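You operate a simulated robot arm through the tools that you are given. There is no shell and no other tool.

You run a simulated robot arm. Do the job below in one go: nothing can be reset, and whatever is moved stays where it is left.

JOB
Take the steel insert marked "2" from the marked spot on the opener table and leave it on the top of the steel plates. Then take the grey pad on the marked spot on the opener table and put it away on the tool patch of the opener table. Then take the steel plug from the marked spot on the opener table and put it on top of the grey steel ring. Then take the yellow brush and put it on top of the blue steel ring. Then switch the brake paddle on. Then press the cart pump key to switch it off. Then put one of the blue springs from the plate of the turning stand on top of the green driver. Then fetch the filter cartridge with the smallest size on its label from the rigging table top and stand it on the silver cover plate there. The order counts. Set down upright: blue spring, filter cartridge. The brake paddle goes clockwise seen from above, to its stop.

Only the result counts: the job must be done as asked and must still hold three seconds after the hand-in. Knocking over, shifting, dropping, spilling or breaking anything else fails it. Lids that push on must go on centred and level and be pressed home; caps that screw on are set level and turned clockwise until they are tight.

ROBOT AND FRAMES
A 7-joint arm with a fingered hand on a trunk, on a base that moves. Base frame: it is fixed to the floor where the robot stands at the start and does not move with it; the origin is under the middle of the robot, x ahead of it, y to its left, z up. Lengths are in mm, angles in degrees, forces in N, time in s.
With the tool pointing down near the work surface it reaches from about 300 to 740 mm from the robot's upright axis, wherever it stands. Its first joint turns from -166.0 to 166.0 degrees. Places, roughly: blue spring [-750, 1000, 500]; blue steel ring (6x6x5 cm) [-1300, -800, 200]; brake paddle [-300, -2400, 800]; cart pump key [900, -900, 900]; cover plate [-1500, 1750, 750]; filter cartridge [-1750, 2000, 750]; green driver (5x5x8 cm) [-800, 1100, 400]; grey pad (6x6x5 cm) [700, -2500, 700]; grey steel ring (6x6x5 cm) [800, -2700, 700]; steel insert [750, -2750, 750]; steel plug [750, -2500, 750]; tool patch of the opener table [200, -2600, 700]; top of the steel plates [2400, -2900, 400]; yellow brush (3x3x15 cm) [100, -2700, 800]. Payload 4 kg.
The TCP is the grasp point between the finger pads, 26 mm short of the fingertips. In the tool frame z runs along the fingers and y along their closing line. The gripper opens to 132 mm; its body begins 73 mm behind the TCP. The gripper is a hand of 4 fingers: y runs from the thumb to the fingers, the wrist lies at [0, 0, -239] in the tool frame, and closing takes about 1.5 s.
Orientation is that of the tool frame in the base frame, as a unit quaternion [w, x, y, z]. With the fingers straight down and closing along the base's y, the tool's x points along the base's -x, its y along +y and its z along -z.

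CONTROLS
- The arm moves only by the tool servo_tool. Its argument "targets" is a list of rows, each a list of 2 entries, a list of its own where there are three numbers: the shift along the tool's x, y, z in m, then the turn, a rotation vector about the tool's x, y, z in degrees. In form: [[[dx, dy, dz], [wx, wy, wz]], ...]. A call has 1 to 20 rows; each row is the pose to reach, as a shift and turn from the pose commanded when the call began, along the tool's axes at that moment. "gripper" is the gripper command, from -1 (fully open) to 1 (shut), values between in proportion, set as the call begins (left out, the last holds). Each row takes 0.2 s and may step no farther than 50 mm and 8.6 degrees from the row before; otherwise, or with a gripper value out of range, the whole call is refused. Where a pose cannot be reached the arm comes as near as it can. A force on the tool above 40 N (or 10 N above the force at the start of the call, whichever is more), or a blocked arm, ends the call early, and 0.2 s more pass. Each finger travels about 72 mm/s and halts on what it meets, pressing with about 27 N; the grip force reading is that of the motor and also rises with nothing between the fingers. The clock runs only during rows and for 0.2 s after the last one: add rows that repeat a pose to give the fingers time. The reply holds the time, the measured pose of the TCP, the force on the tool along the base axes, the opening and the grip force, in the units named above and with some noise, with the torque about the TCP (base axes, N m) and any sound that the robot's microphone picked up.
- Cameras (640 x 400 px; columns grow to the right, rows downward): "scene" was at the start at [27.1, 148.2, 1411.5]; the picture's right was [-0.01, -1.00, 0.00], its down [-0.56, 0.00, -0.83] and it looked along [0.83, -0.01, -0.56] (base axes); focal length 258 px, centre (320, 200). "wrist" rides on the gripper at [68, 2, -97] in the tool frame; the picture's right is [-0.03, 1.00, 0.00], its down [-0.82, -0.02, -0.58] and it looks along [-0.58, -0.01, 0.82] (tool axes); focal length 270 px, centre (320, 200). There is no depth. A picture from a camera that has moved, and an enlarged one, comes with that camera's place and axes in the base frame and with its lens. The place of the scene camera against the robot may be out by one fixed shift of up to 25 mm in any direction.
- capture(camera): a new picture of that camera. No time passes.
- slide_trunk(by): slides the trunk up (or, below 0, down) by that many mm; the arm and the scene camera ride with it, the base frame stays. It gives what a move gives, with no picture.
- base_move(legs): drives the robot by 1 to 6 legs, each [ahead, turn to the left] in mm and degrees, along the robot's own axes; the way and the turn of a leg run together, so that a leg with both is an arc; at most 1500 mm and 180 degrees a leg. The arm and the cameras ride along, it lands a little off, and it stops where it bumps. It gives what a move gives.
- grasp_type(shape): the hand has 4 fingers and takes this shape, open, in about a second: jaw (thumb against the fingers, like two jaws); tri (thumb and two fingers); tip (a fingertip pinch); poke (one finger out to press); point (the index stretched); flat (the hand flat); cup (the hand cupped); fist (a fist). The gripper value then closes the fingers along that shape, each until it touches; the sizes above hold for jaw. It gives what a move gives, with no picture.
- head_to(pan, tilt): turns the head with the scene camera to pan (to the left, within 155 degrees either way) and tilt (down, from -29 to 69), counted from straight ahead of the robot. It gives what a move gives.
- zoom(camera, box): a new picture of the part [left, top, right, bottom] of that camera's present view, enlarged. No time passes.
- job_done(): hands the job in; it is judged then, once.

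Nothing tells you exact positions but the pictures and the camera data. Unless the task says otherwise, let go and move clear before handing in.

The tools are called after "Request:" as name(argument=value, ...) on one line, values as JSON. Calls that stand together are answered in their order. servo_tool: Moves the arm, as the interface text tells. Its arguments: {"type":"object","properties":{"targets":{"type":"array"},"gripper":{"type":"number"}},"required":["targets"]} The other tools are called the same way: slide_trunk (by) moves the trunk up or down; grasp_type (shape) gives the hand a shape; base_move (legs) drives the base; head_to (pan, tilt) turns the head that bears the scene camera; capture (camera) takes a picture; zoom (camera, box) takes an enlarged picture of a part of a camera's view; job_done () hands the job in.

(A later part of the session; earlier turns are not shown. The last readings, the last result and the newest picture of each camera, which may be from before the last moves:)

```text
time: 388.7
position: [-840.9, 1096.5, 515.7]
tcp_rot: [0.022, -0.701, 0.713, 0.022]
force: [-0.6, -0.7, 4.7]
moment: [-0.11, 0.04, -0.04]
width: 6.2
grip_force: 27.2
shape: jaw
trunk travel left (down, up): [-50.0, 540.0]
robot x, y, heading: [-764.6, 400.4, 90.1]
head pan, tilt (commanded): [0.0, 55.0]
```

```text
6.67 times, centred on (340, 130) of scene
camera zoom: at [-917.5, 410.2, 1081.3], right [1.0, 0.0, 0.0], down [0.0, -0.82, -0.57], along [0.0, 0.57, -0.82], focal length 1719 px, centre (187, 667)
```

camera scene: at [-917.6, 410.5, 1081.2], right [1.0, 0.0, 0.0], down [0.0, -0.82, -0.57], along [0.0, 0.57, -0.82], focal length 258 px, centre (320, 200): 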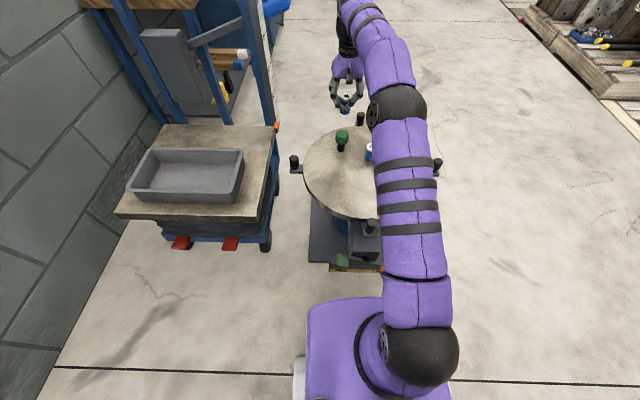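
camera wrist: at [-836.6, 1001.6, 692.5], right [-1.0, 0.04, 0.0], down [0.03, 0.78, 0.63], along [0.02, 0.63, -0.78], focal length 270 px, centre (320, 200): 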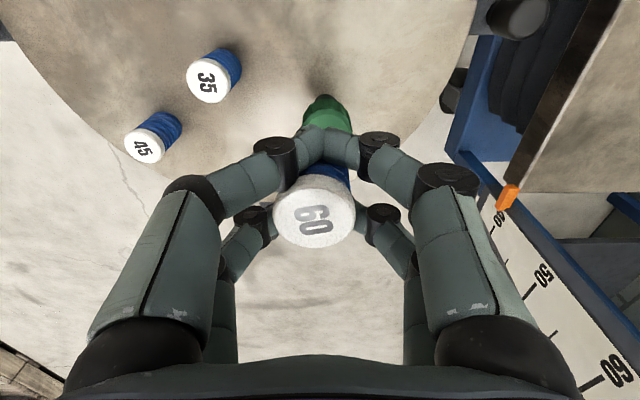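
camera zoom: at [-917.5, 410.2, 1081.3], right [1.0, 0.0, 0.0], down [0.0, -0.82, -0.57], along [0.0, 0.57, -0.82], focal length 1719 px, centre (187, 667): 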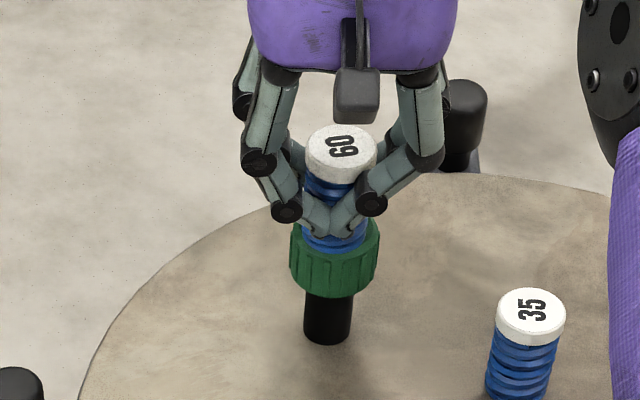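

Centred now with light contact. Opening slightly first to check that it stands.

Request:
servo_tool(targets=[[[0, 0, 0], [0, 0, 0]], [[0, 0, 0], [0, 0, 0]], [[0, 0, 0], [0, 0, 0]], [[0, 0, 0], [0, 0, 0]]], gripper=0.7)

Request:
zoom(camera="scene", box=[310, 100, 370, 160])

Request:
capture(camera="wrist")

```text
time: 389.7
position: [-842.2, 1097.3, 514.1]
tcp_rot: [0.022, -0.702, 0.712, 0.022]
force: [0.3, -1.3, 7.3]
moment: [0.04, -0.11, -0.04]
width: 18.9
grip_force: 0.1
shape: jaw
trunk travel left (down, up): [-50.0, 540.0]
robot x, y, heading: [-762.6, 404.1, 89.8]
head pan, tilt (commanded): [0.0, 55.0]
```

```text
6.67 times, centred on (340, 130) of scene
camera zoom: at [-917.5, 410.0, 1081.3], right [1.0, 0.0, 0.0], down [0.0, -0.82, -0.57], along [0.0, 0.57, -0.82], focal length 1719 px, centre (187, 667)
```

zoom: 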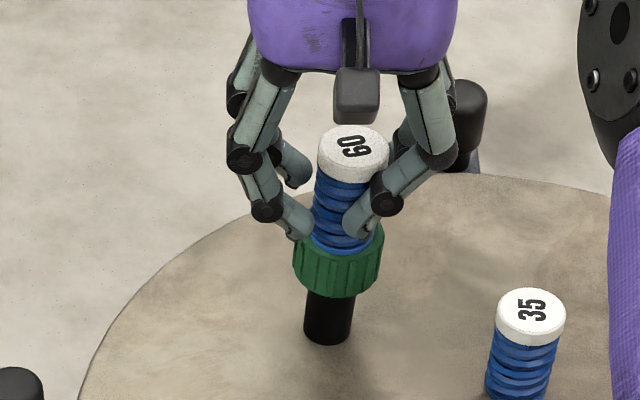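

```text
taken
camera wrist: at [-845.0, 1023.0, 607.5], right [-1.0, 0.04, 0.0], down [0.03, 0.78, 0.63], along [0.02, 0.63, -0.78], focal length 270 px, centre (320, 200)
```

wrist: 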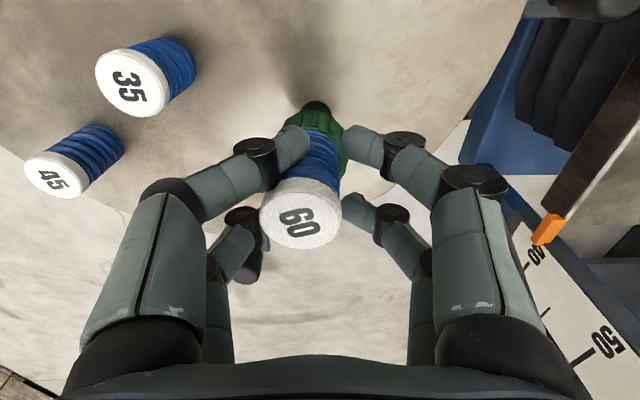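

The partial opening left one finger side still pushing the spring sideways, so it leans. I'll re-grip to straighten it, then check before opening wide.

Request:
servo_tool(targets=[[[0, 0, 0], [0, 0, 0]], [[0, 0, 0], [0, 0, 0]], [[0, 0, 0], [0, 0, 0]], [[0, 0, 0], [0, 0, 0]], [[0, 0, 0], [0, 0, 0]]], gripper=1)

Request:
zoom(camera="scene", box=[310, 100, 370, 160])

Request:
capture(camera="wrist")

```text
time: 390.9
position: [-841.9, 1095.4, 514.2]
tcp_rot: [0.022, -0.701, 0.713, 0.022]
force: [0.2, -0.3, 1.3]
moment: [-0.04, 0.06, 0.0]
width: 9.2
grip_force: 27.2
shape: jaw
trunk travel left (down, up): [-50.0, 540.0]
robot x, y, heading: [-764.7, 401.6, 89.8]
head pan, tilt (commanded): [0.0, 55.0]
```

```text
6.67 times, centred on (340, 130) of scene
camera zoom: at [-917.6, 410.5, 1081.2], right [1.0, 0.0, 0.0], down [0.0, -0.82, -0.57], along [0.0, 0.57, -0.82], focal length 1719 px, centre (187, 667)
```

zoom: 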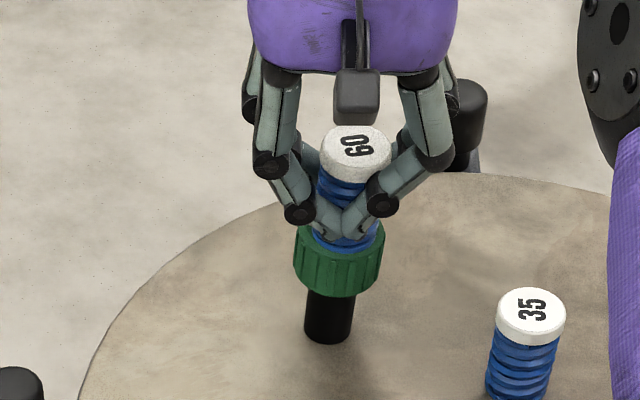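

```text
taken
camera wrist: at [-845.0, 1023.1, 606.7], right [-1.0, 0.04, 0.0], down [0.03, 0.78, 0.63], along [0.02, 0.63, -0.78], focal length 270 px, centre (320, 200)
```

wrist: 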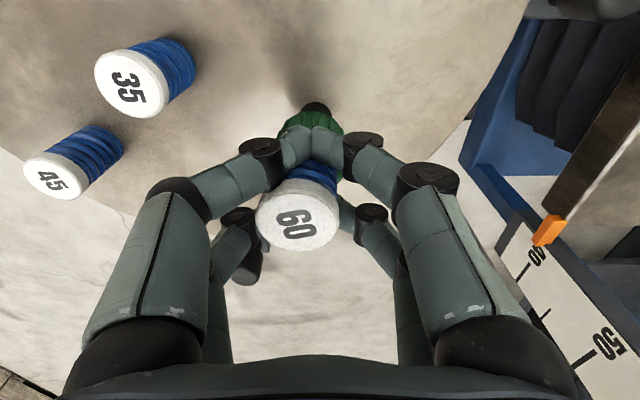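

The driver itself is tilted a little by the pushed spring. I'll lift the spring off so the driver can settle upright, then retry with a straight, direct release.

Request:
servo_tool(targets=[[[-0.0006, 0, -0.01], [0, 0, 0]], [[-0.0012, 0, -0.02], [0, 0, 0]], [[-0.0024, 0, -0.04], [0, 0, 0]], [[-0.0024, 0, -0.04], [0, 0, 0]], [[-0.0024, 0, -0.04], [0, 0, 0]]])

Request:
zoom(camera="scene", box=[310, 85, 380, 155])

Request:
zoom(camera="wrist", box=[220, 70, 420, 270])

```text
time: 392.1
position: [-841.6, 1095.1, 554.6]
tcp_rot: [0.022, -0.701, 0.712, 0.022]
force: [-0.1, -0.7, -1.0]
moment: [0.01, 0.05, -0.03]
width: 9.1
grip_force: 27.0
shape: jaw
trunk travel left (down, up): [-50.0, 540.0]
robot x, y, heading: [-763.8, 402.7, 89.9]
head pan, tilt (commanded): [0.0, 55.0]
```

```text
5.71 times, centred on (345, 120) of scene
camera zoom: at [-917.6, 410.6, 1081.3], right [1.0, 0.0, 0.0], down [0.0, -0.82, -0.57], along [0.0, 0.57, -0.82], focal length 1474 px, centre (177, 657)
```

zoom: 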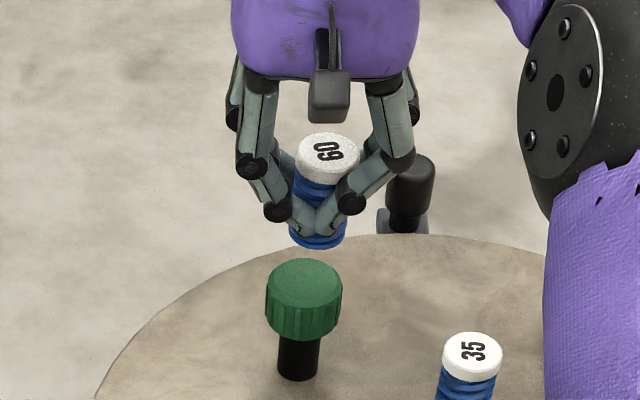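

```text
2.00 times, centred on (320, 170) of wrist
camera zoom: at [-845.4, 1022.2, 646.7], right [-1.0, 0.04, 0.0], down [0.03, 0.78, 0.63], along [0.02, 0.63, -0.78], focal length 541 px, centre (320, 260)
```

zoom: 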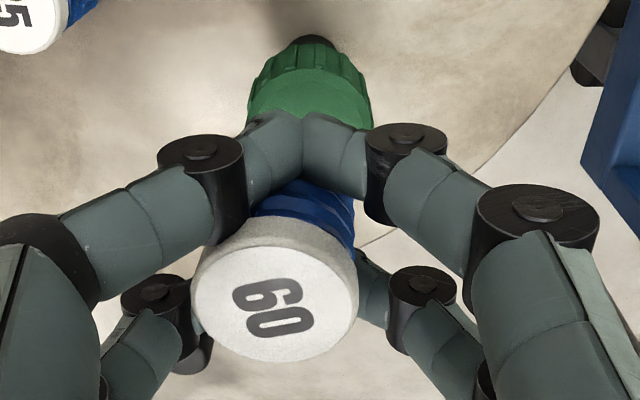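

The driver is upright again. The spring now sits about 8 mm off-centre in the hand; I'll zoom to measure its tilt and position.

Request:
zoom(camera="scene", box=[325, 95, 365, 135])

Request:
zoom(camera="wrist", box=[240, 140, 360, 260])

```text
10.00 times, centred on (345, 115) of scene
camera zoom: at [-917.6, 410.6, 1081.3], right [1.0, 0.0, 0.0], down [0.0, -0.82, -0.57], along [0.0, 0.57, -0.82], focal length 2579 px, centre (70, 1050)
```

zoom: 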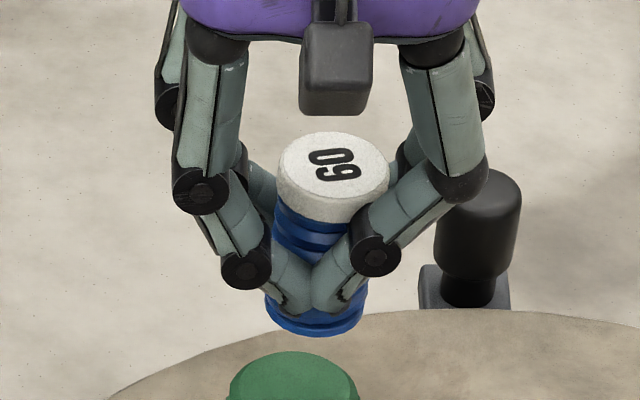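

```text
3.33 times, centred on (300, 200) of wrist
camera zoom: at [-845.4, 1022.2, 646.7], right [-1.0, 0.04, 0.0], down [0.03, 0.78, 0.63], along [0.02, 0.63, -0.78], focal length 901 px, centre (387, 200)
```

zoom: 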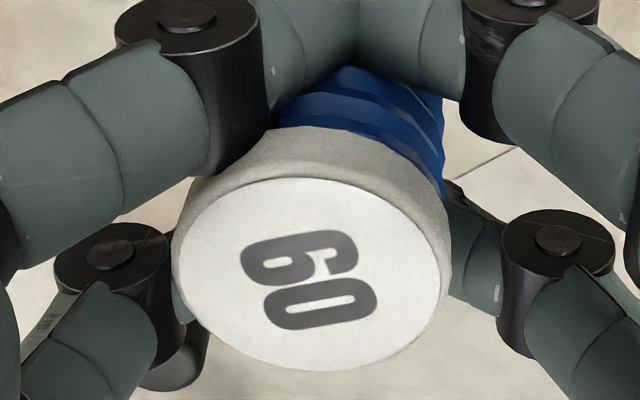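

The spring is nearly vertical; relative to the driver it needs 4.5 mm toward -x. Correcting and lowering again.

Request:
servo_tool(targets=[[[0.0006, 0.0045, 0.01], [0, 0, 0]], [[0.0015, 0.0045, 0.025], [0, 0, 0]], [[0.0021, 0.0045, 0.035], [0, 0, 0]], [[0.0021, 0.0045, 0.035], [0, 0, 0]]])

Request:
zoom(camera="scene", box=[310, 95, 370, 155])

Request:
servo_tool(targets=[[[0.0001, 0, 0.002], [0, 0, 0]], [[0.0001, 0, 0.002], [0, 0, 0]]])

Request:
servo_tool(targets=[[[0.0001, 0, 0.0015], [0, 0, 0]], [[0.0001, 0, 0.0015], [0, 0, 0]]])

```text
time: 393.1
position: [-845.0, 1096.7, 520.0]
tcp_rot: [0.022, -0.702, 0.712, 0.022]
force: [-0.4, 0.3, -0.6]
moment: [0.04, 0.0, -0.03]
width: 9.1
grip_force: 27.1
shape: jaw
trunk travel left (down, up): [-50.0, 540.0]
robot x, y, heading: [-763.2, 404.4, 89.9]
head pan, tilt (commanded): [0.0, 55.0]
```

```text
6.67 times, centred on (340, 125) of scene
camera zoom: at [-917.6, 410.6, 1081.3], right [1.0, 0.0, 0.0], down [0.0, -0.82, -0.57], along [0.0, 0.57, -0.82], focal length 1719 px, centre (187, 700)
```

zoom: 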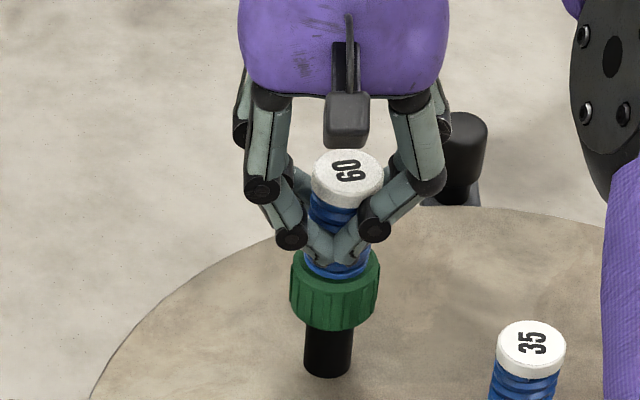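

```text
time: 393.7
position: [-845.8, 1096.2, 516.9]
tcp_rot: [0.022, -0.701, 0.712, 0.021]
force: [-0.2, -0.3, -1.4]
moment: [-0.02, -0.01, -0.03]
width: 9.3
grip_force: 27.2
shape: jaw
trunk travel left (down, up): [-50.0, 540.0]
robot x, y, heading: [-763.1, 404.6, 89.9]
head pan, tilt (commanded): [0.0, 55.0]
```

```text
time: 394.3
position: [-845.4, 1097.7, 516.1]
tcp_rot: [0.023, -0.701, 0.713, 0.022]
force: [-0.2, -0.6, -1.4]
moment: [0.01, 0.0, 0.01]
width: 8.8
grip_force: 27.3
shape: jaw
trunk travel left (down, up): [-50.0, 540.0]
robot x, y, heading: [-762.3, 399.9, 90.1]
head pan, tilt (commanded): [0.0, 55.0]
```

Request:
servo_tool(targets=[[[0.0001, 0, 0.0015], [0, 0, 0]], [[0.0001, 0, 0.0015], [0, 0, 0]]])

Request:
servo_tool(targets=[[[0.0001, 0, 0.0015], [0, 0, 0]], [[0.0001, 0, 0.0015], [0, 0, 0]]])

Request:
zoom(camera="scene", box=[310, 95, 370, 155])

```text
time: 394.9
position: [-845.4, 1097.0, 513.8]
tcp_rot: [0.022, -0.701, 0.712, 0.022]
force: [1.0, 0.2, 1.3]
moment: [-0.04, 0.01, -0.02]
width: 9.3
grip_force: 27.3
shape: jaw
trunk travel left (down, up): [-50.0, 540.0]
robot x, y, heading: [-762.9, 401.2, 89.8]
head pan, tilt (commanded): [0.0, 55.0]
```

```text
time: 395.5
position: [-846.9, 1097.0, 512.7]
tcp_rot: [0.022, -0.701, 0.712, 0.021]
force: [0.0, -0.8, 5.6]
moment: [-0.08, -0.12, 0.0]
width: 9.2
grip_force: 27.2
shape: jaw
trunk travel left (down, up): [-50.0, 540.0]
robot x, y, heading: [-760.7, 401.9, 89.9]
head pan, tilt (commanded): [0.0, 55.0]
```

```text
6.67 times, centred on (340, 125) of scene
camera zoom: at [-917.5, 410.1, 1081.3], right [1.0, 0.0, 0.0], down [0.0, -0.82, -0.57], along [0.0, 0.57, -0.82], focal length 1719 px, centre (187, 700)
```

zoom: 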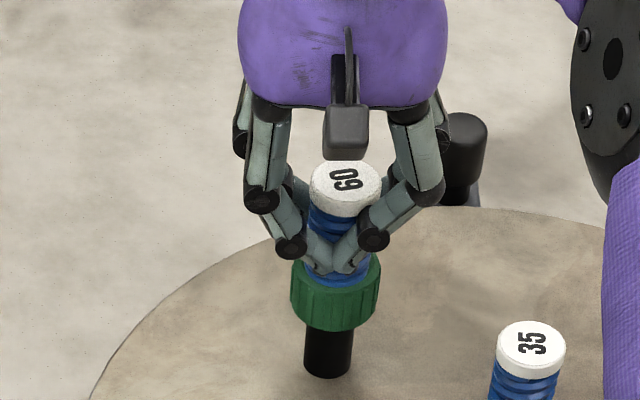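

Light contact, well centred. Easing 1 mm and opening wide in one go.

Request:
servo_tool(targets=[[[0, 0, -0.0012], [0, 0, 0]], [[0, 0, -0.0012], [0, 0, 0]]])

Request:
servo_tool(targets=[[[0, 0, 0], [0, 0, 0]], [[0, 0, 0], [0, 0, 0]], [[0, 0, 0], [0, 0, 0]], [[0, 0, 0], [0, 0, 0]], [[0, 0, 0], [0, 0, 0]], [[0, 0, 0], [0, 0, 0]], [[0, 0, 0], [0, 0, 0]]], gripper=-0.4)

Request:
zoom(camera="scene", box=[310, 95, 370, 155])

Request:
capture(camera="wrist")

```text
time: 396.1
position: [-845.3, 1096.6, 513.0]
tcp_rot: [0.022, -0.701, 0.713, 0.021]
force: [1.1, -0.1, 2.0]
moment: [-0.04, -0.09, 0.01]
width: 9.1
grip_force: 26.7
shape: jaw
trunk travel left (down, up): [-50.0, 540.0]
robot x, y, heading: [-762.2, 400.5, 90.1]
head pan, tilt (commanded): [0.0, 55.0]
```

```text
time: 397.7
position: [-845.8, 1096.9, 514.1]
tcp_rot: [0.022, -0.701, 0.712, 0.021]
force: [0.4, -0.5, -0.3]
moment: [0.0, -0.02, 0.01]
width: 92.2
grip_force: 0.2
shape: jaw
trunk travel left (down, up): [-50.0, 540.0]
robot x, y, heading: [-762.9, 402.3, 89.7]
head pan, tilt (commanded): [0.0, 55.0]
```

```text
6.67 times, centred on (340, 125) of scene
camera zoom: at [-917.6, 410.5, 1081.3], right [1.0, 0.0, 0.0], down [0.0, -0.82, -0.57], along [0.0, 0.57, -0.82], focal length 1719 px, centre (187, 700)
```

zoom: 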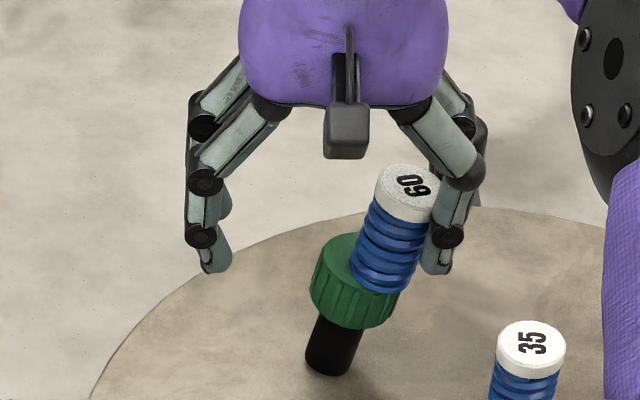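

```text
taken
camera wrist: at [-849.1, 1023.3, 606.4], right [-1.0, 0.04, 0.0], down [0.03, 0.78, 0.63], along [0.02, 0.63, -0.78], focal length 270 px, centre (320, 200)
```

wrist: 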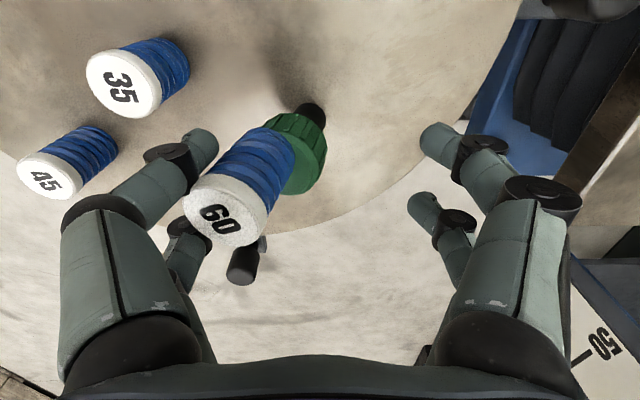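

The stack has tipped toward +x and is leaning on that side's fingers. I'll close the hand gently in steps to push the spring back upright and re-grip it.

Request:
servo_tool(targets=[[[0, 0, 0], [0, 0, 0]], [[0, 0, 0], [0, 0, 0]], [[0, 0, 0], [0, 0, 0]]], gripper=-0.1)

Request:
zoom(camera="scene", box=[310, 95, 370, 155])

Request:
capture(camera="wrist")

```text
time: 398.5
position: [-846.9, 1097.2, 513.7]
tcp_rot: [0.022, -0.701, 0.712, 0.022]
force: [0.5, -0.2, -1.7]
moment: [-0.01, 0.01, -0.02]
width: 10.1
grip_force: 20.8
shape: jaw
trunk travel left (down, up): [-50.0, 540.0]
robot x, y, heading: [-759.6, 404.0, 90.1]
head pan, tilt (commanded): [0.0, 55.0]
```

```text
6.67 times, centred on (340, 125) of scene
camera zoom: at [-917.6, 410.6, 1081.2], right [1.0, 0.0, 0.0], down [0.0, -0.82, -0.57], along [0.0, 0.57, -0.82], focal length 1719 px, centre (187, 700)
```

zoom: 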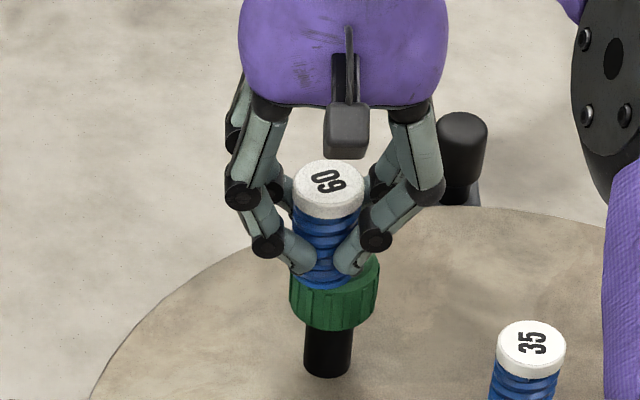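

```text
taken
camera wrist: at [-849.2, 1023.3, 606.3], right [-1.0, 0.04, 0.0], down [0.03, 0.78, 0.63], along [0.02, 0.63, -0.78], focal length 270 px, centre (320, 200)
```

wrist: 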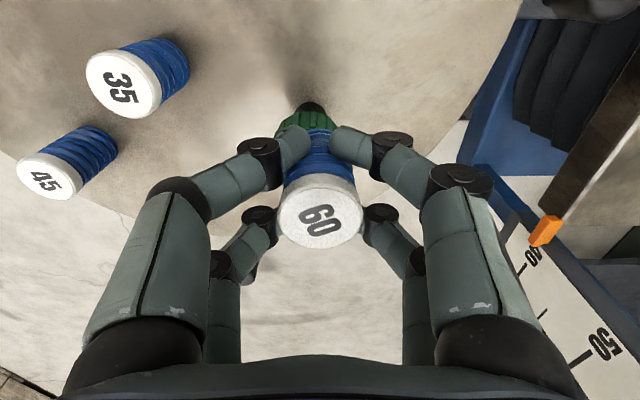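

The spring is gripped upright again and the driver stands. Lifting it off to re-measure before another try.

Request:
servo_tool(targets=[[[0, 0, 0], [0, 0, 0]], [[0, 0, 0], [0, 0, 0]], [[0, 0, 0], [0, 0, 0]], [[0, 0, 0], [0, 0, 0]]], gripper=1)

Request:
servo_tool(targets=[[[-0.0006, 0, -0.01], [0, 0, 0]], [[-0.0015, 0, -0.025], [0, 0, 0]], [[-0.0024, 0, -0.04], [0, 0, 0]], [[-0.0024, 0, -0.04], [0, 0, 0]]])

Request:
zoom(camera="scene", box=[315, 85, 375, 145])

Request:
zoom(camera="wrist", box=[240, 80, 400, 260])

```text
time: 399.5
position: [-845.6, 1096.4, 513.6]
tcp_rot: [0.022, -0.701, 0.712, 0.021]
force: [-1.1, -0.7, 0.2]
moment: [-0.04, 0.02, 0.03]
width: 9.2
grip_force: 27.3
shape: jaw
trunk travel left (down, up): [-50.0, 540.0]
robot x, y, heading: [-762.8, 402.6, 89.8]
head pan, tilt (commanded): [0.0, 55.0]
```

```text
time: 400.5
position: [-846.6, 1096.3, 555.5]
tcp_rot: [0.021, -0.701, 0.713, 0.022]
force: [-0.9, 0.4, -0.8]
moment: [0.02, -0.05, 0.01]
width: 9.3
grip_force: 26.9
shape: jaw
trunk travel left (down, up): [-50.0, 540.0]
robot x, y, heading: [-763.3, 404.1, 89.8]
head pan, tilt (commanded): [0.0, 55.0]
```

```text
6.67 times, centred on (345, 115) of scene
camera zoom: at [-917.6, 410.6, 1081.2], right [1.0, 0.0, 0.0], down [0.0, -0.82, -0.57], along [0.0, 0.57, -0.82], focal length 1719 px, centre (153, 767)
```

zoom: 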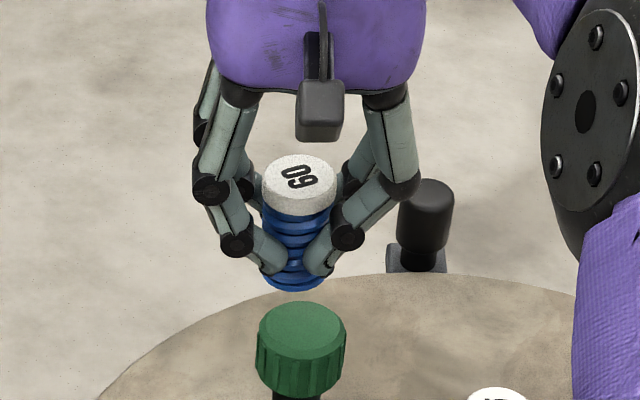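

```text
2.22 times, centred on (320, 170) of wrist
camera zoom: at [-849.6, 1023.1, 646.8], right [-1.0, 0.04, 0.0], down [0.03, 0.78, 0.63], along [0.02, 0.63, -0.78], focal length 601 px, centre (320, 267)
```

zoom: 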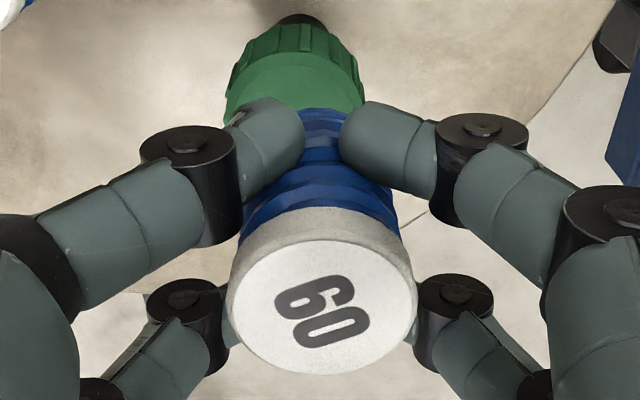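

Now the spring is well centred in the hand with about 2° of tilt. I'll correct the tilt and shift (+7, +4) mm to be over the driver's centre, and re-check.

Request:
servo_tool(targets=[[[-0.002, -0.0035, 0], [-0.75, -1, 0]], [[-0.004, -0.0071, 0.0002], [-1.5, -2, 0]], [[-0.004, -0.0071, 0.0002], [-1.5, -2, 0]]])

Request:
zoom(camera="scene", box=[320, 95, 370, 145])

Request:
zoom(camera="wrist", box=[240, 80, 400, 260])

```text
time: 401.3
position: [-839.9, 1100.6, 554.4]
tcp_rot: [0.024, -0.701, 0.711, 0.043]
force: [0.3, -1.4, 0.1]
moment: [-0.01, 0.0, -0.03]
width: 9.2
grip_force: 26.9
shape: jaw
trunk travel left (down, up): [-50.0, 540.0]
robot x, y, heading: [-761.4, 404.0, 89.8]
head pan, tilt (commanded): [0.0, 55.0]
```

```text
8.00 times, centred on (345, 120) of scene
camera zoom: at [-917.6, 410.6, 1081.2], right [1.0, 0.0, 0.0], down [0.0, -0.82, -0.57], along [0.0, 0.57, -0.82], focal length 2063 px, centre (120, 840)
```

zoom: 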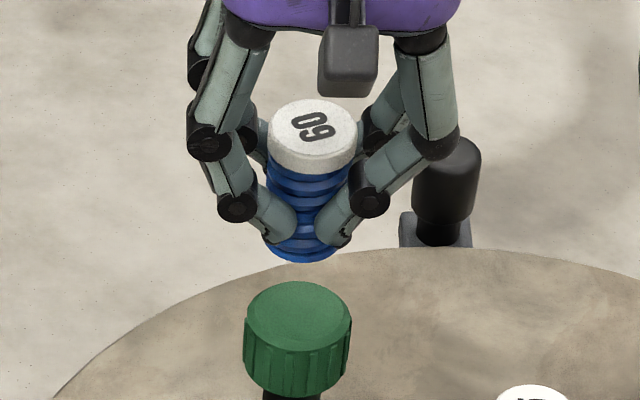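

```text
2.22 times, centred on (320, 170) of wrist
camera zoom: at [-840.3, 1023.6, 644.1], right [-1.0, 0.04, 0.03], down [0.05, 0.76, 0.65], along [0.0, 0.65, -0.76], focal length 601 px, centre (320, 267)
```

zoom: 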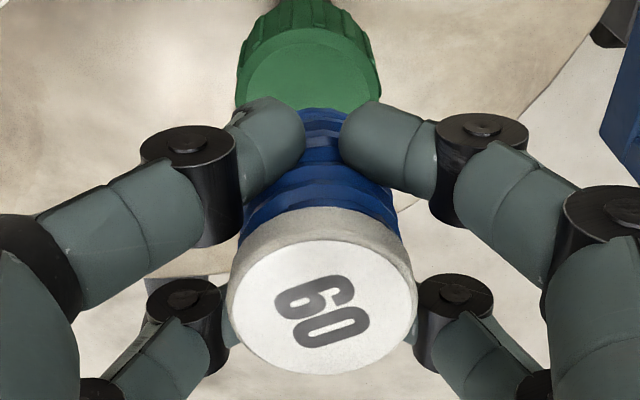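

Now vertical within half a degree and about 2–3 mm from centre. Applying that last fix and going down gently.

Request:
servo_tool(targets=[[[-0.0013, -0.002, 0.01], [0, 0, 0]], [[0.0001, -0.0024, 0.025], [0, 0, 0]], [[0.001, -0.0027, 0.034], [0, 0, 0]], [[0.0011, -0.0027, 0.0358], [0, 0, 0]], [[0.0011, -0.0027, 0.0358], [0, 0, 0]]])

Request:
zoom(camera="scene", box=[320, 105, 370, 155])

Request:
servo_tool(targets=[[[0.0002, 0, 0.0015], [0, 0, 0]], [[0.0002, 0, 0.0015], [0, 0, 0]]])

Request:
servo_tool(targets=[[[0.0001, 0, 0.001], [0, 0, 0]], [[0.0001, 0, 0.001], [0, 0, 0]]])

```text
time: 402.5
position: [-836.5, 1102.3, 517.0]
tcp_rot: [0.025, -0.701, 0.712, 0.043]
force: [-0.1, 0.5, -1.4]
moment: [0.0, 0.01, 0.02]
width: 9.5
grip_force: 26.7
shape: jaw
trunk travel left (down, up): [-50.0, 540.0]
robot x, y, heading: [-762.4, 404.5, 89.9]
head pan, tilt (commanded): [0.0, 55.0]
```

```text
8.00 times, centred on (345, 130) of scene
camera zoom: at [-917.6, 410.6, 1081.2], right [1.0, 0.0, 0.0], down [0.0, -0.82, -0.57], along [0.0, 0.57, -0.82], focal length 2063 px, centre (120, 760)
```

zoom: 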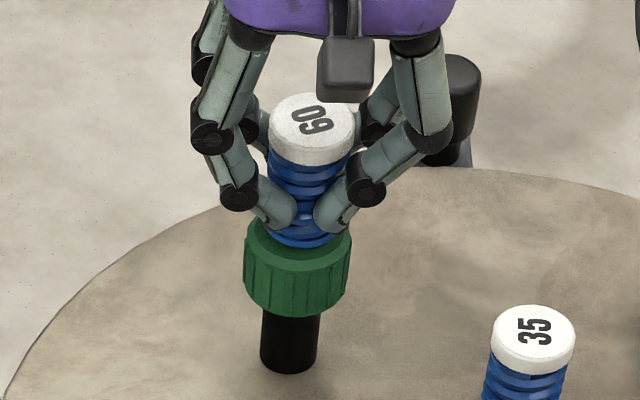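

```text
time: 403.1
position: [-836.1, 1103.8, 515.6]
tcp_rot: [0.025, -0.701, 0.711, 0.043]
force: [0.5, -0.7, -0.5]
moment: [0.02, -0.02, 0.0]
width: 9.0
grip_force: 26.8
shape: jaw
trunk travel left (down, up): [-50.0, 540.0]
robot x, y, heading: [-762.1, 401.7, 90.1]
head pan, tilt (commanded): [0.0, 55.0]
```

```text
time: 403.7
position: [-838.1, 1102.9, 515.3]
tcp_rot: [0.025, -0.702, 0.711, 0.043]
force: [0.0, 0.3, -1.5]
moment: [-0.01, -0.02, 0.01]
width: 8.9
grip_force: 26.5
shape: jaw
trunk travel left (down, up): [-50.0, 540.0]
robot x, y, heading: [-760.9, 405.1, 90.0]
head pan, tilt (commanded): [0.0, 55.0]
```

Request:
servo_tool(targets=[[[0.0001, 0, 0.001], [0, 0, 0]], [[0.0001, 0, 0.001], [0, 0, 0]]])

Request:
servo_tool(targets=[[[0.0001, 0, 0.001], [0, 0, 0]], [[0.0001, 0, 0.001], [0, 0, 0]]])

Request:
servo_tool(targets=[[[0.0001, 0, 0.001], [0, 0, 0]], [[0.0001, 0, 0.001], [0, 0, 0]]])

```text
time: 404.3
position: [-837.3, 1103.7, 513.8]
tcp_rot: [0.025, -0.701, 0.711, 0.043]
force: [0.5, 0.1, -0.8]
moment: [-0.01, 0.01, 0.01]
width: 9.2
grip_force: 26.8
shape: jaw
trunk travel left (down, up): [-50.0, 540.0]
robot x, y, heading: [-765.0, 400.3, 89.7]
head pan, tilt (commanded): [0.0, 55.0]
```

```text
time: 404.9
position: [-836.8, 1103.0, 513.9]
tcp_rot: [0.025, -0.701, 0.711, 0.042]
force: [-0.3, 0.6, -0.3]
moment: [-0.02, 0.02, 0.0]
width: 9.4
grip_force: 27.2
shape: jaw
trunk travel left (down, up): [-50.0, 540.0]
robot x, y, heading: [-763.2, 403.3, 90.0]
head pan, tilt (commanded): [0.0, 55.0]
```

```text
time: 405.5
position: [-836.9, 1102.5, 512.2]
tcp_rot: [0.026, -0.701, 0.711, 0.044]
force: [0.6, -0.9, 4.2]
moment: [-0.1, -0.01, 0.01]
width: 9.3
grip_force: 26.7
shape: jaw
trunk travel left (down, up): [-50.0, 540.0]
robot x, y, heading: [-761.8, 404.8, 90.0]
head pan, tilt (commanded): [0.0, 55.0]
```

Contact is on the near edge, so the spring tilts slightly toward me. I'll raise 2 mm, trim the tilt by 1°, and touch again.

Request:
servo_tool(targets=[[[-0.0002, 0, -0.0025], [0, 0.6, 0]], [[-0.0002, 0, -0.0025], [0, 1.2, 0]], [[-0.0002, 0, -0.0025], [0, 1.2, 0]]])

Request:
servo_tool(targets=[[[0.0001, 0, 0.001], [0, 0, 0]], [[0.0001, 0, 0.001], [0, 0, 0]], [[0.0001, 0, 0.001], [0, 0, 0]]])

Request:
servo_tool(targets=[[[0.0001, 0, 0.0008], [0, 0, 0]], [[0.0001, 0, 0.0008], [0, 0, 0]], [[0.0001, 0, 0.0008], [0, 0, 0]]])

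Request:
servo_tool(targets=[[[0.0001, 0, 0.0008], [0, 0, 0]], [[0.0001, 0, 0.0008], [0, 0, 0]], [[0.0001, 0, 0.0008], [0, 0, 0]]])

Request:
zoom(camera="scene", box=[320, 105, 370, 155])

```text
time: 406.3
position: [-836.8, 1102.2, 515.0]
tcp_rot: [0.017, -0.701, 0.712, 0.035]
force: [0.3, 1.5, -0.7]
moment: [-0.03, -0.04, 0.0]
width: 9.5
grip_force: 26.6
shape: jaw
trunk travel left (down, up): [-50.0, 540.0]
robot x, y, heading: [-764.2, 402.5, 89.7]
head pan, tilt (commanded): [0.0, 55.0]
```

```text
time: 407.1
position: [-837.0, 1102.1, 514.5]
tcp_rot: [0.018, -0.701, 0.712, 0.036]
force: [0.2, -0.1, -0.8]
moment: [0.01, 0.0, -0.02]
width: 9.2
grip_force: 27.1
shape: jaw
trunk travel left (down, up): [-50.0, 540.0]
robot x, y, heading: [-763.2, 401.5, 89.9]
head pan, tilt (commanded): [0.0, 55.0]
```

```text
time: 407.9
position: [-836.6, 1102.1, 512.9]
tcp_rot: [0.018, -0.701, 0.712, 0.036]
force: [0.0, -0.8, -1.0]
moment: [0.01, 0.0, -0.02]
width: 9.2
grip_force: 26.8
shape: jaw
trunk travel left (down, up): [-50.0, 540.0]
robot x, y, heading: [-765.1, 403.3, 89.8]
head pan, tilt (commanded): [0.0, 55.0]
```

```text
time: 408.7
position: [-837.8, 1103.2, 512.4]
tcp_rot: [0.018, -0.701, 0.712, 0.036]
force: [0.3, -0.7, 4.1]
moment: [-0.08, -0.02, 0.04]
width: 9.4
grip_force: 26.9
shape: jaw
trunk travel left (down, up): [-50.0, 540.0]
robot x, y, heading: [-761.9, 398.9, 89.6]
head pan, tilt (commanded): [0.0, 55.0]
```

```text
8.00 times, centred on (345, 130) of scene
camera zoom: at [-917.5, 410.3, 1081.3], right [1.0, 0.0, 0.0], down [0.0, -0.82, -0.57], along [0.0, 0.57, -0.82], focal length 2063 px, centre (120, 760)
```

zoom: 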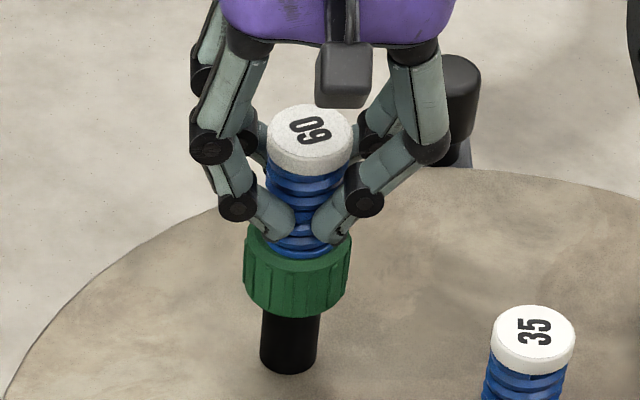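

Light contact keeps loading the near edge, so instead of pressing I'll raise to about 1 mm above the driver and release the vertical spring from there.

Request:
servo_tool(targets=[[[-0.0002, 0, -0.0022], [0, 0.5, 0]], [[-0.0002, 0, -0.0022], [0, 0.5, 0]], [[-0.0002, 0, -0.0022], [0, 0.5, 0]]])

Request:
zoom(camera="scene", box=[320, 105, 370, 155])

Request:
zoom(camera="wrist", box=[240, 80, 400, 260])

```text
time: 409.5
position: [-837.2, 1102.7, 515.2]
tcp_rot: [0.014, -0.701, 0.712, 0.033]
force: [0.8, 0.8, -0.8]
moment: [-0.03, 0.01, -0.03]
width: 9.5
grip_force: 27.3
shape: jaw
trunk travel left (down, up): [-50.0, 540.0]
robot x, y, heading: [-764.5, 403.0, 90.0]
head pan, tilt (commanded): [0.0, 55.0]
```

```text
8.00 times, centred on (345, 130) of scene
camera zoom: at [-917.6, 410.6, 1081.2], right [1.0, 0.0, 0.0], down [0.0, -0.82, -0.57], along [0.0, 0.57, -0.82], focal length 2063 px, centre (120, 760)
```

zoom: 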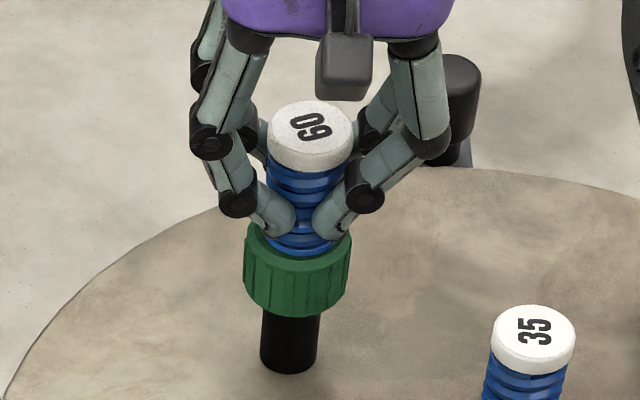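

```text
2.22 times, centred on (320, 170) of wrist
camera zoom: at [-838.0, 1028.5, 606.7], right [-1.0, 0.04, 0.03], down [0.05, 0.78, 0.63], along [0.0, 0.63, -0.78], focal length 601 px, centre (320, 267)
```

zoom: 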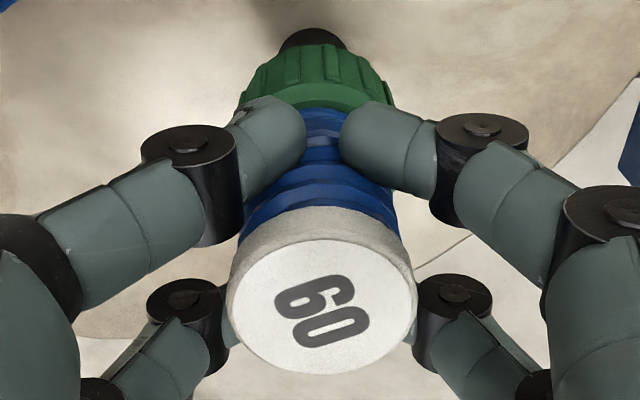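

Request:
servo_tool(targets=[[[0, 0, 0], [0, 0, 0]], [[0, 0, 0], [0, 0, 0]], [[0, 0, 0], [0, 0, 0]], [[0, 0, 0], [0, 0, 0]], [[0, 0, 0], [0, 0, 0]], [[0, 0, 0], [0, 0, 0]], [[0, 0, 0], [0, 0, 0]]], gripper=-0.4)

Request:
zoom(camera="scene", box=[310, 95, 380, 165])

Request:
capture(camera="wrist")

```text
time: 411.1
position: [-836.2, 1102.9, 515.6]
tcp_rot: [0.014, -0.702, 0.711, 0.032]
force: [0.1, 0.8, -0.5]
moment: [0.02, 0.03, 0.0]
width: 92.1
grip_force: 0.1
shape: jaw
trunk travel left (down, up): [-50.0, 540.0]
robot x, y, heading: [-761.8, 399.9, 89.8]
head pan, tilt (commanded): [0.0, 55.0]
```

```text
5.71 times, centred on (345, 130) of scene
camera zoom: at [-917.6, 410.5, 1081.3], right [1.0, 0.0, 0.0], down [0.0, -0.82, -0.57], along [0.0, 0.57, -0.82], focal length 1474 px, centre (177, 600)
```

zoom: 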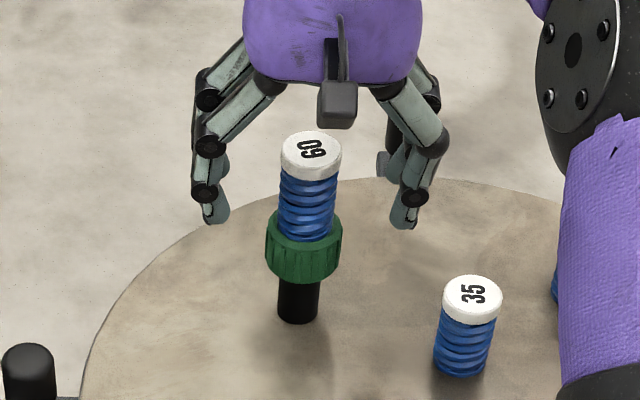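

```text
taken
camera wrist: at [-838.0, 1028.5, 606.8], right [-1.0, 0.04, 0.03], down [0.05, 0.78, 0.63], along [0.0, 0.63, -0.78], focal length 270 px, centre (320, 200)
```

wrist: 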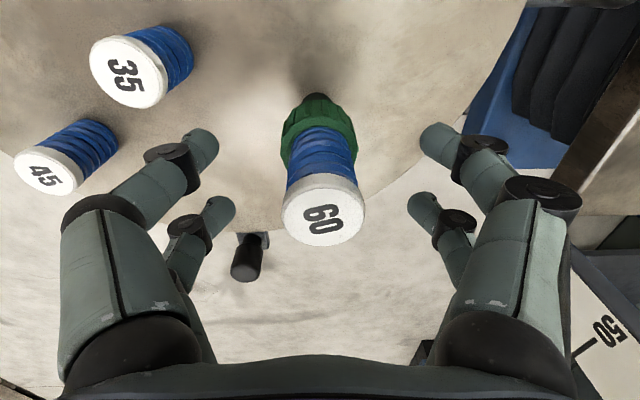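

The spring stands upright on the green driver. Raising the hand straight up, clear of it, then retracting.

Request:
servo_tool(targets=[[[-0.001, 0.0004, -0.015], [0, 0, 0]], [[-0.0026, 0.001, -0.04], [0, 0, 0]], [[-0.0045, 0.0018, -0.07], [0, 0, 0]], [[-0.0055, 0.0022, -0.085], [0, 0, 0]], [[-0.0055, 0.0022, -0.085], [0, 0, 0]]])

Request:
zoom(camera="scene", box=[310, 75, 400, 165])

```text
time: 412.3
position: [-836.7, 1102.2, 599.8]
tcp_rot: [0.015, -0.702, 0.711, 0.033]
force: [0.1, -0.1, -0.1]
moment: [0.0, 0.01, 0.01]
width: 91.9
grip_force: 0.0
shape: jaw
trunk travel left (down, up): [-50.0, 540.0]
robot x, y, heading: [-763.8, 404.5, 90.2]
head pan, tilt (commanded): [0.0, 55.0]
```

```text
4.44 times, centred on (355, 120) of scene
camera zoom: at [-917.6, 410.5, 1081.3], right [1.0, 0.0, 0.0], down [0.0, -0.82, -0.57], along [0.0, 0.57, -0.82], focal length 1146 px, centre (164, 556)
```

zoom: 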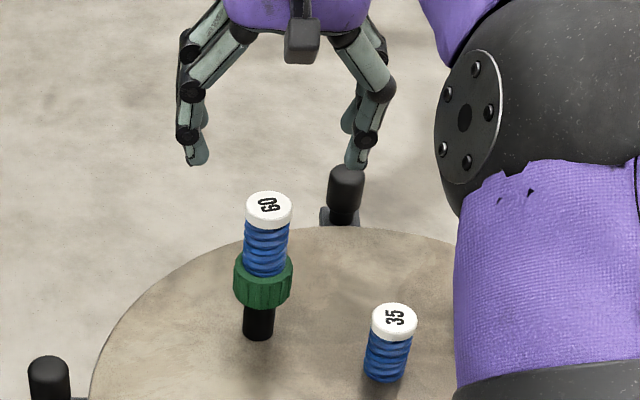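

Request:
servo_tool(targets=[[[0.03, -0.006, -0.02], [0.25, 0.6, 0]], [[0.065, -0.013, -0.04], [0.5, 1.3, 0]], [[0.1, -0.02, -0.06], [0.8, 1.9, 0]], [[0.135, -0.028, -0.08], [1.0, 2.5, 0]], [[0.17, -0.036, -0.095], [1.3, 3.2, 0]], [[0.205, -0.044, -0.11], [1.5, 3.8, 0]], [[0.205, -0.044, -0.11], [1.5, 3.8, 0]]])

Request:
capture(camera="wrist")

Request:
slide_trunk(by=300)

Request:
capture(camera="scene")

```text
time: 413.9
position: [-793.6, 889.7, 695.6]
tcp_rot: [0.0, -0.702, 0.713, 0.0]
force: [0.6, 0.8, -1.1]
moment: [0.02, 0.0, 0.02]
width: 92.0
grip_force: 0.1
shape: jaw
trunk travel left (down, up): [-50.0, 540.0]
robot x, y, heading: [-762.6, 402.7, 90.0]
head pan, tilt (commanded): [0.0, 55.0]
```

```text
taken
camera wrist: at [-796.4, 821.9, 792.2], right [-1.0, 0.04, 0.0], down [0.03, 0.82, 0.58], along [0.02, 0.58, -0.82], focal length 270 px, centre (320, 200)
```

wrist: 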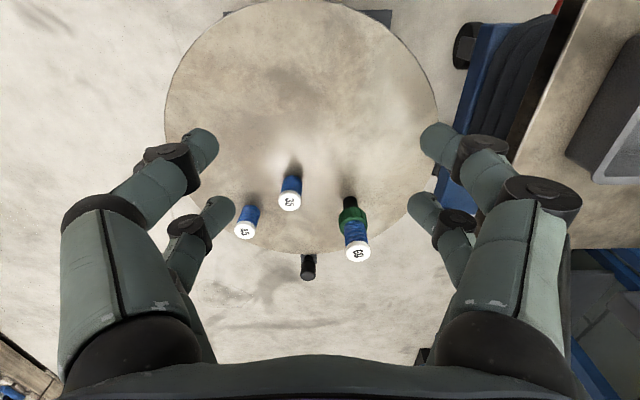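

```text
time: 416.9
position: [-793.2, 890.9, 994.7]
tcp_rot: [0.0, -0.703, 0.712, 0.001]
force: [0.4, -0.8, -0.3]
moment: [0.0, -0.01, -0.01]
width: 92.2
grip_force: 0.1
shape: jaw
trunk travel left (down, up): [-350.0, 240.0]
robot x, y, heading: [-761.4, 404.9, 89.7]
head pan, tilt (commanded): [0.0, 55.0]
```

```text
taken
camera scene: at [-917.6, 410.5, 1381.2], right [1.0, 0.0, 0.0], down [0.0, -0.82, -0.57], along [0.0, 0.57, -0.82], focal length 258 px, centre (320, 200)
```

scene: 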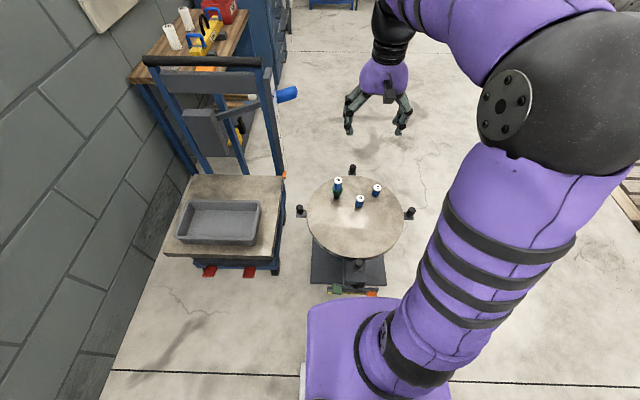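

The spring holds. Last: the filter cartridges on the rigging table in the northwest. I'll drive around the stand's east side to get there.

Request:
base_move(legs=[[-200, 0], [0, -90], [700, 0], [0, 90], [1400, 0]])

Request:
head_to(pan=70, tilt=25)

Request:
capture(camera="scene")

```text
time: 437.0
position: [-103.8, 2091.4, 995.6]
tcp_rot: [0.0, -0.703, 0.711, -0.001]
force: [0.0, 0.2, -1.0]
moment: [-0.02, 0.03, 0.0]
width: 92.7
grip_force: 0.1
shape: jaw
trunk travel left (down, up): [-350.0, 240.0]
robot x, y, heading: [-72.1, 1599.0, 90.1]
head pan, tilt (commanded): [0.0, 55.0]
```

```text
time: 438.4
position: [-103.2, 2089.8, 997.1]
tcp_rot: [0.0, -0.703, 0.711, 0.0]
force: [-0.6, 0.9, 0.4]
moment: [0.01, 0.0, 0.01]
width: 92.4
grip_force: 0.1
shape: jaw
trunk travel left (down, up): [-350.0, 240.0]
robot x, y, heading: [-70.8, 1602.6, 90.0]
head pan, tilt (commanded): [70.0, 25.0]
```

```text
taken
camera scene: at [-313.5, 1569.8, 1425.2], right [0.34, 0.94, 0.0], down [0.4, -0.14, -0.91], along [-0.85, 0.31, -0.42], focal length 258 px, centre (320, 200)
```

scene: 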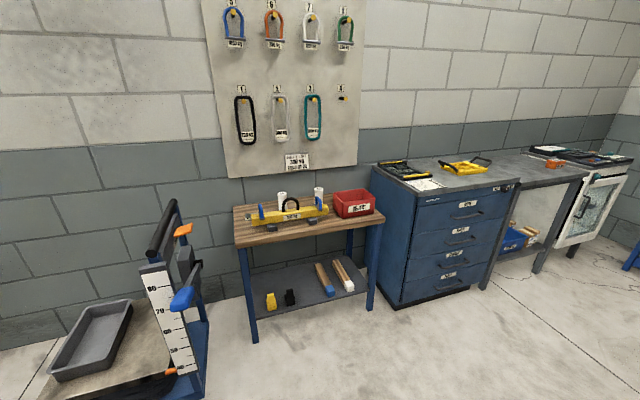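

Request:
zoom(camera="scene", box=[225, 160, 395, 270])

Request:
zoom(camera="scene", box=[250, 175, 340, 235])

Request:
zoom(camera="scene", box=[370, 130, 620, 290])

```text
3.64 times, centred on (310, 215) of scene
camera zoom: at [-313.5, 1569.8, 1425.2], right [0.34, 0.94, 0.0], down [0.4, -0.14, -0.91], along [-0.85, 0.31, -0.42], focal length 938 px, centre (356, 146)
```

zoom: 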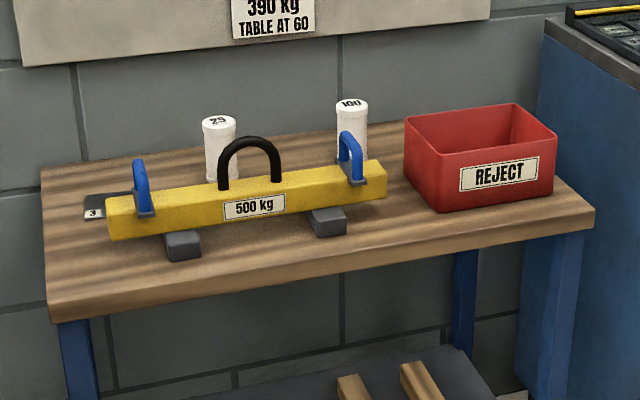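

```text
6.67 times, centred on (295, 205) of scene
camera zoom: at [-313.5, 1569.8, 1425.2], right [0.34, 0.94, 0.0], down [0.4, -0.14, -0.91], along [-0.85, 0.31, -0.42], focal length 1719 px, centre (487, 167)
```

zoom: 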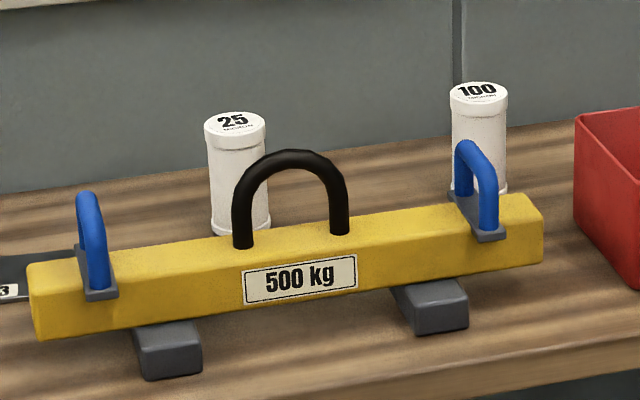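

```text
2.50 times, centred on (495, 210) of scene
camera zoom: at [-313.5, 1569.8, 1425.2], right [0.34, 0.94, 0.0], down [0.4, -0.14, -0.91], along [-0.85, 0.31, -0.42], focal length 645 px, centre (-118, 175)
```

zoom: 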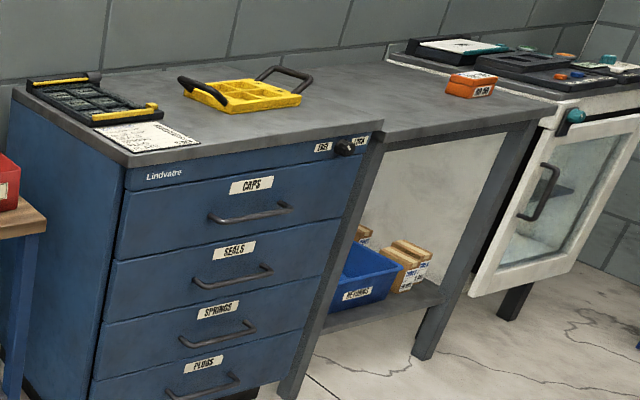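

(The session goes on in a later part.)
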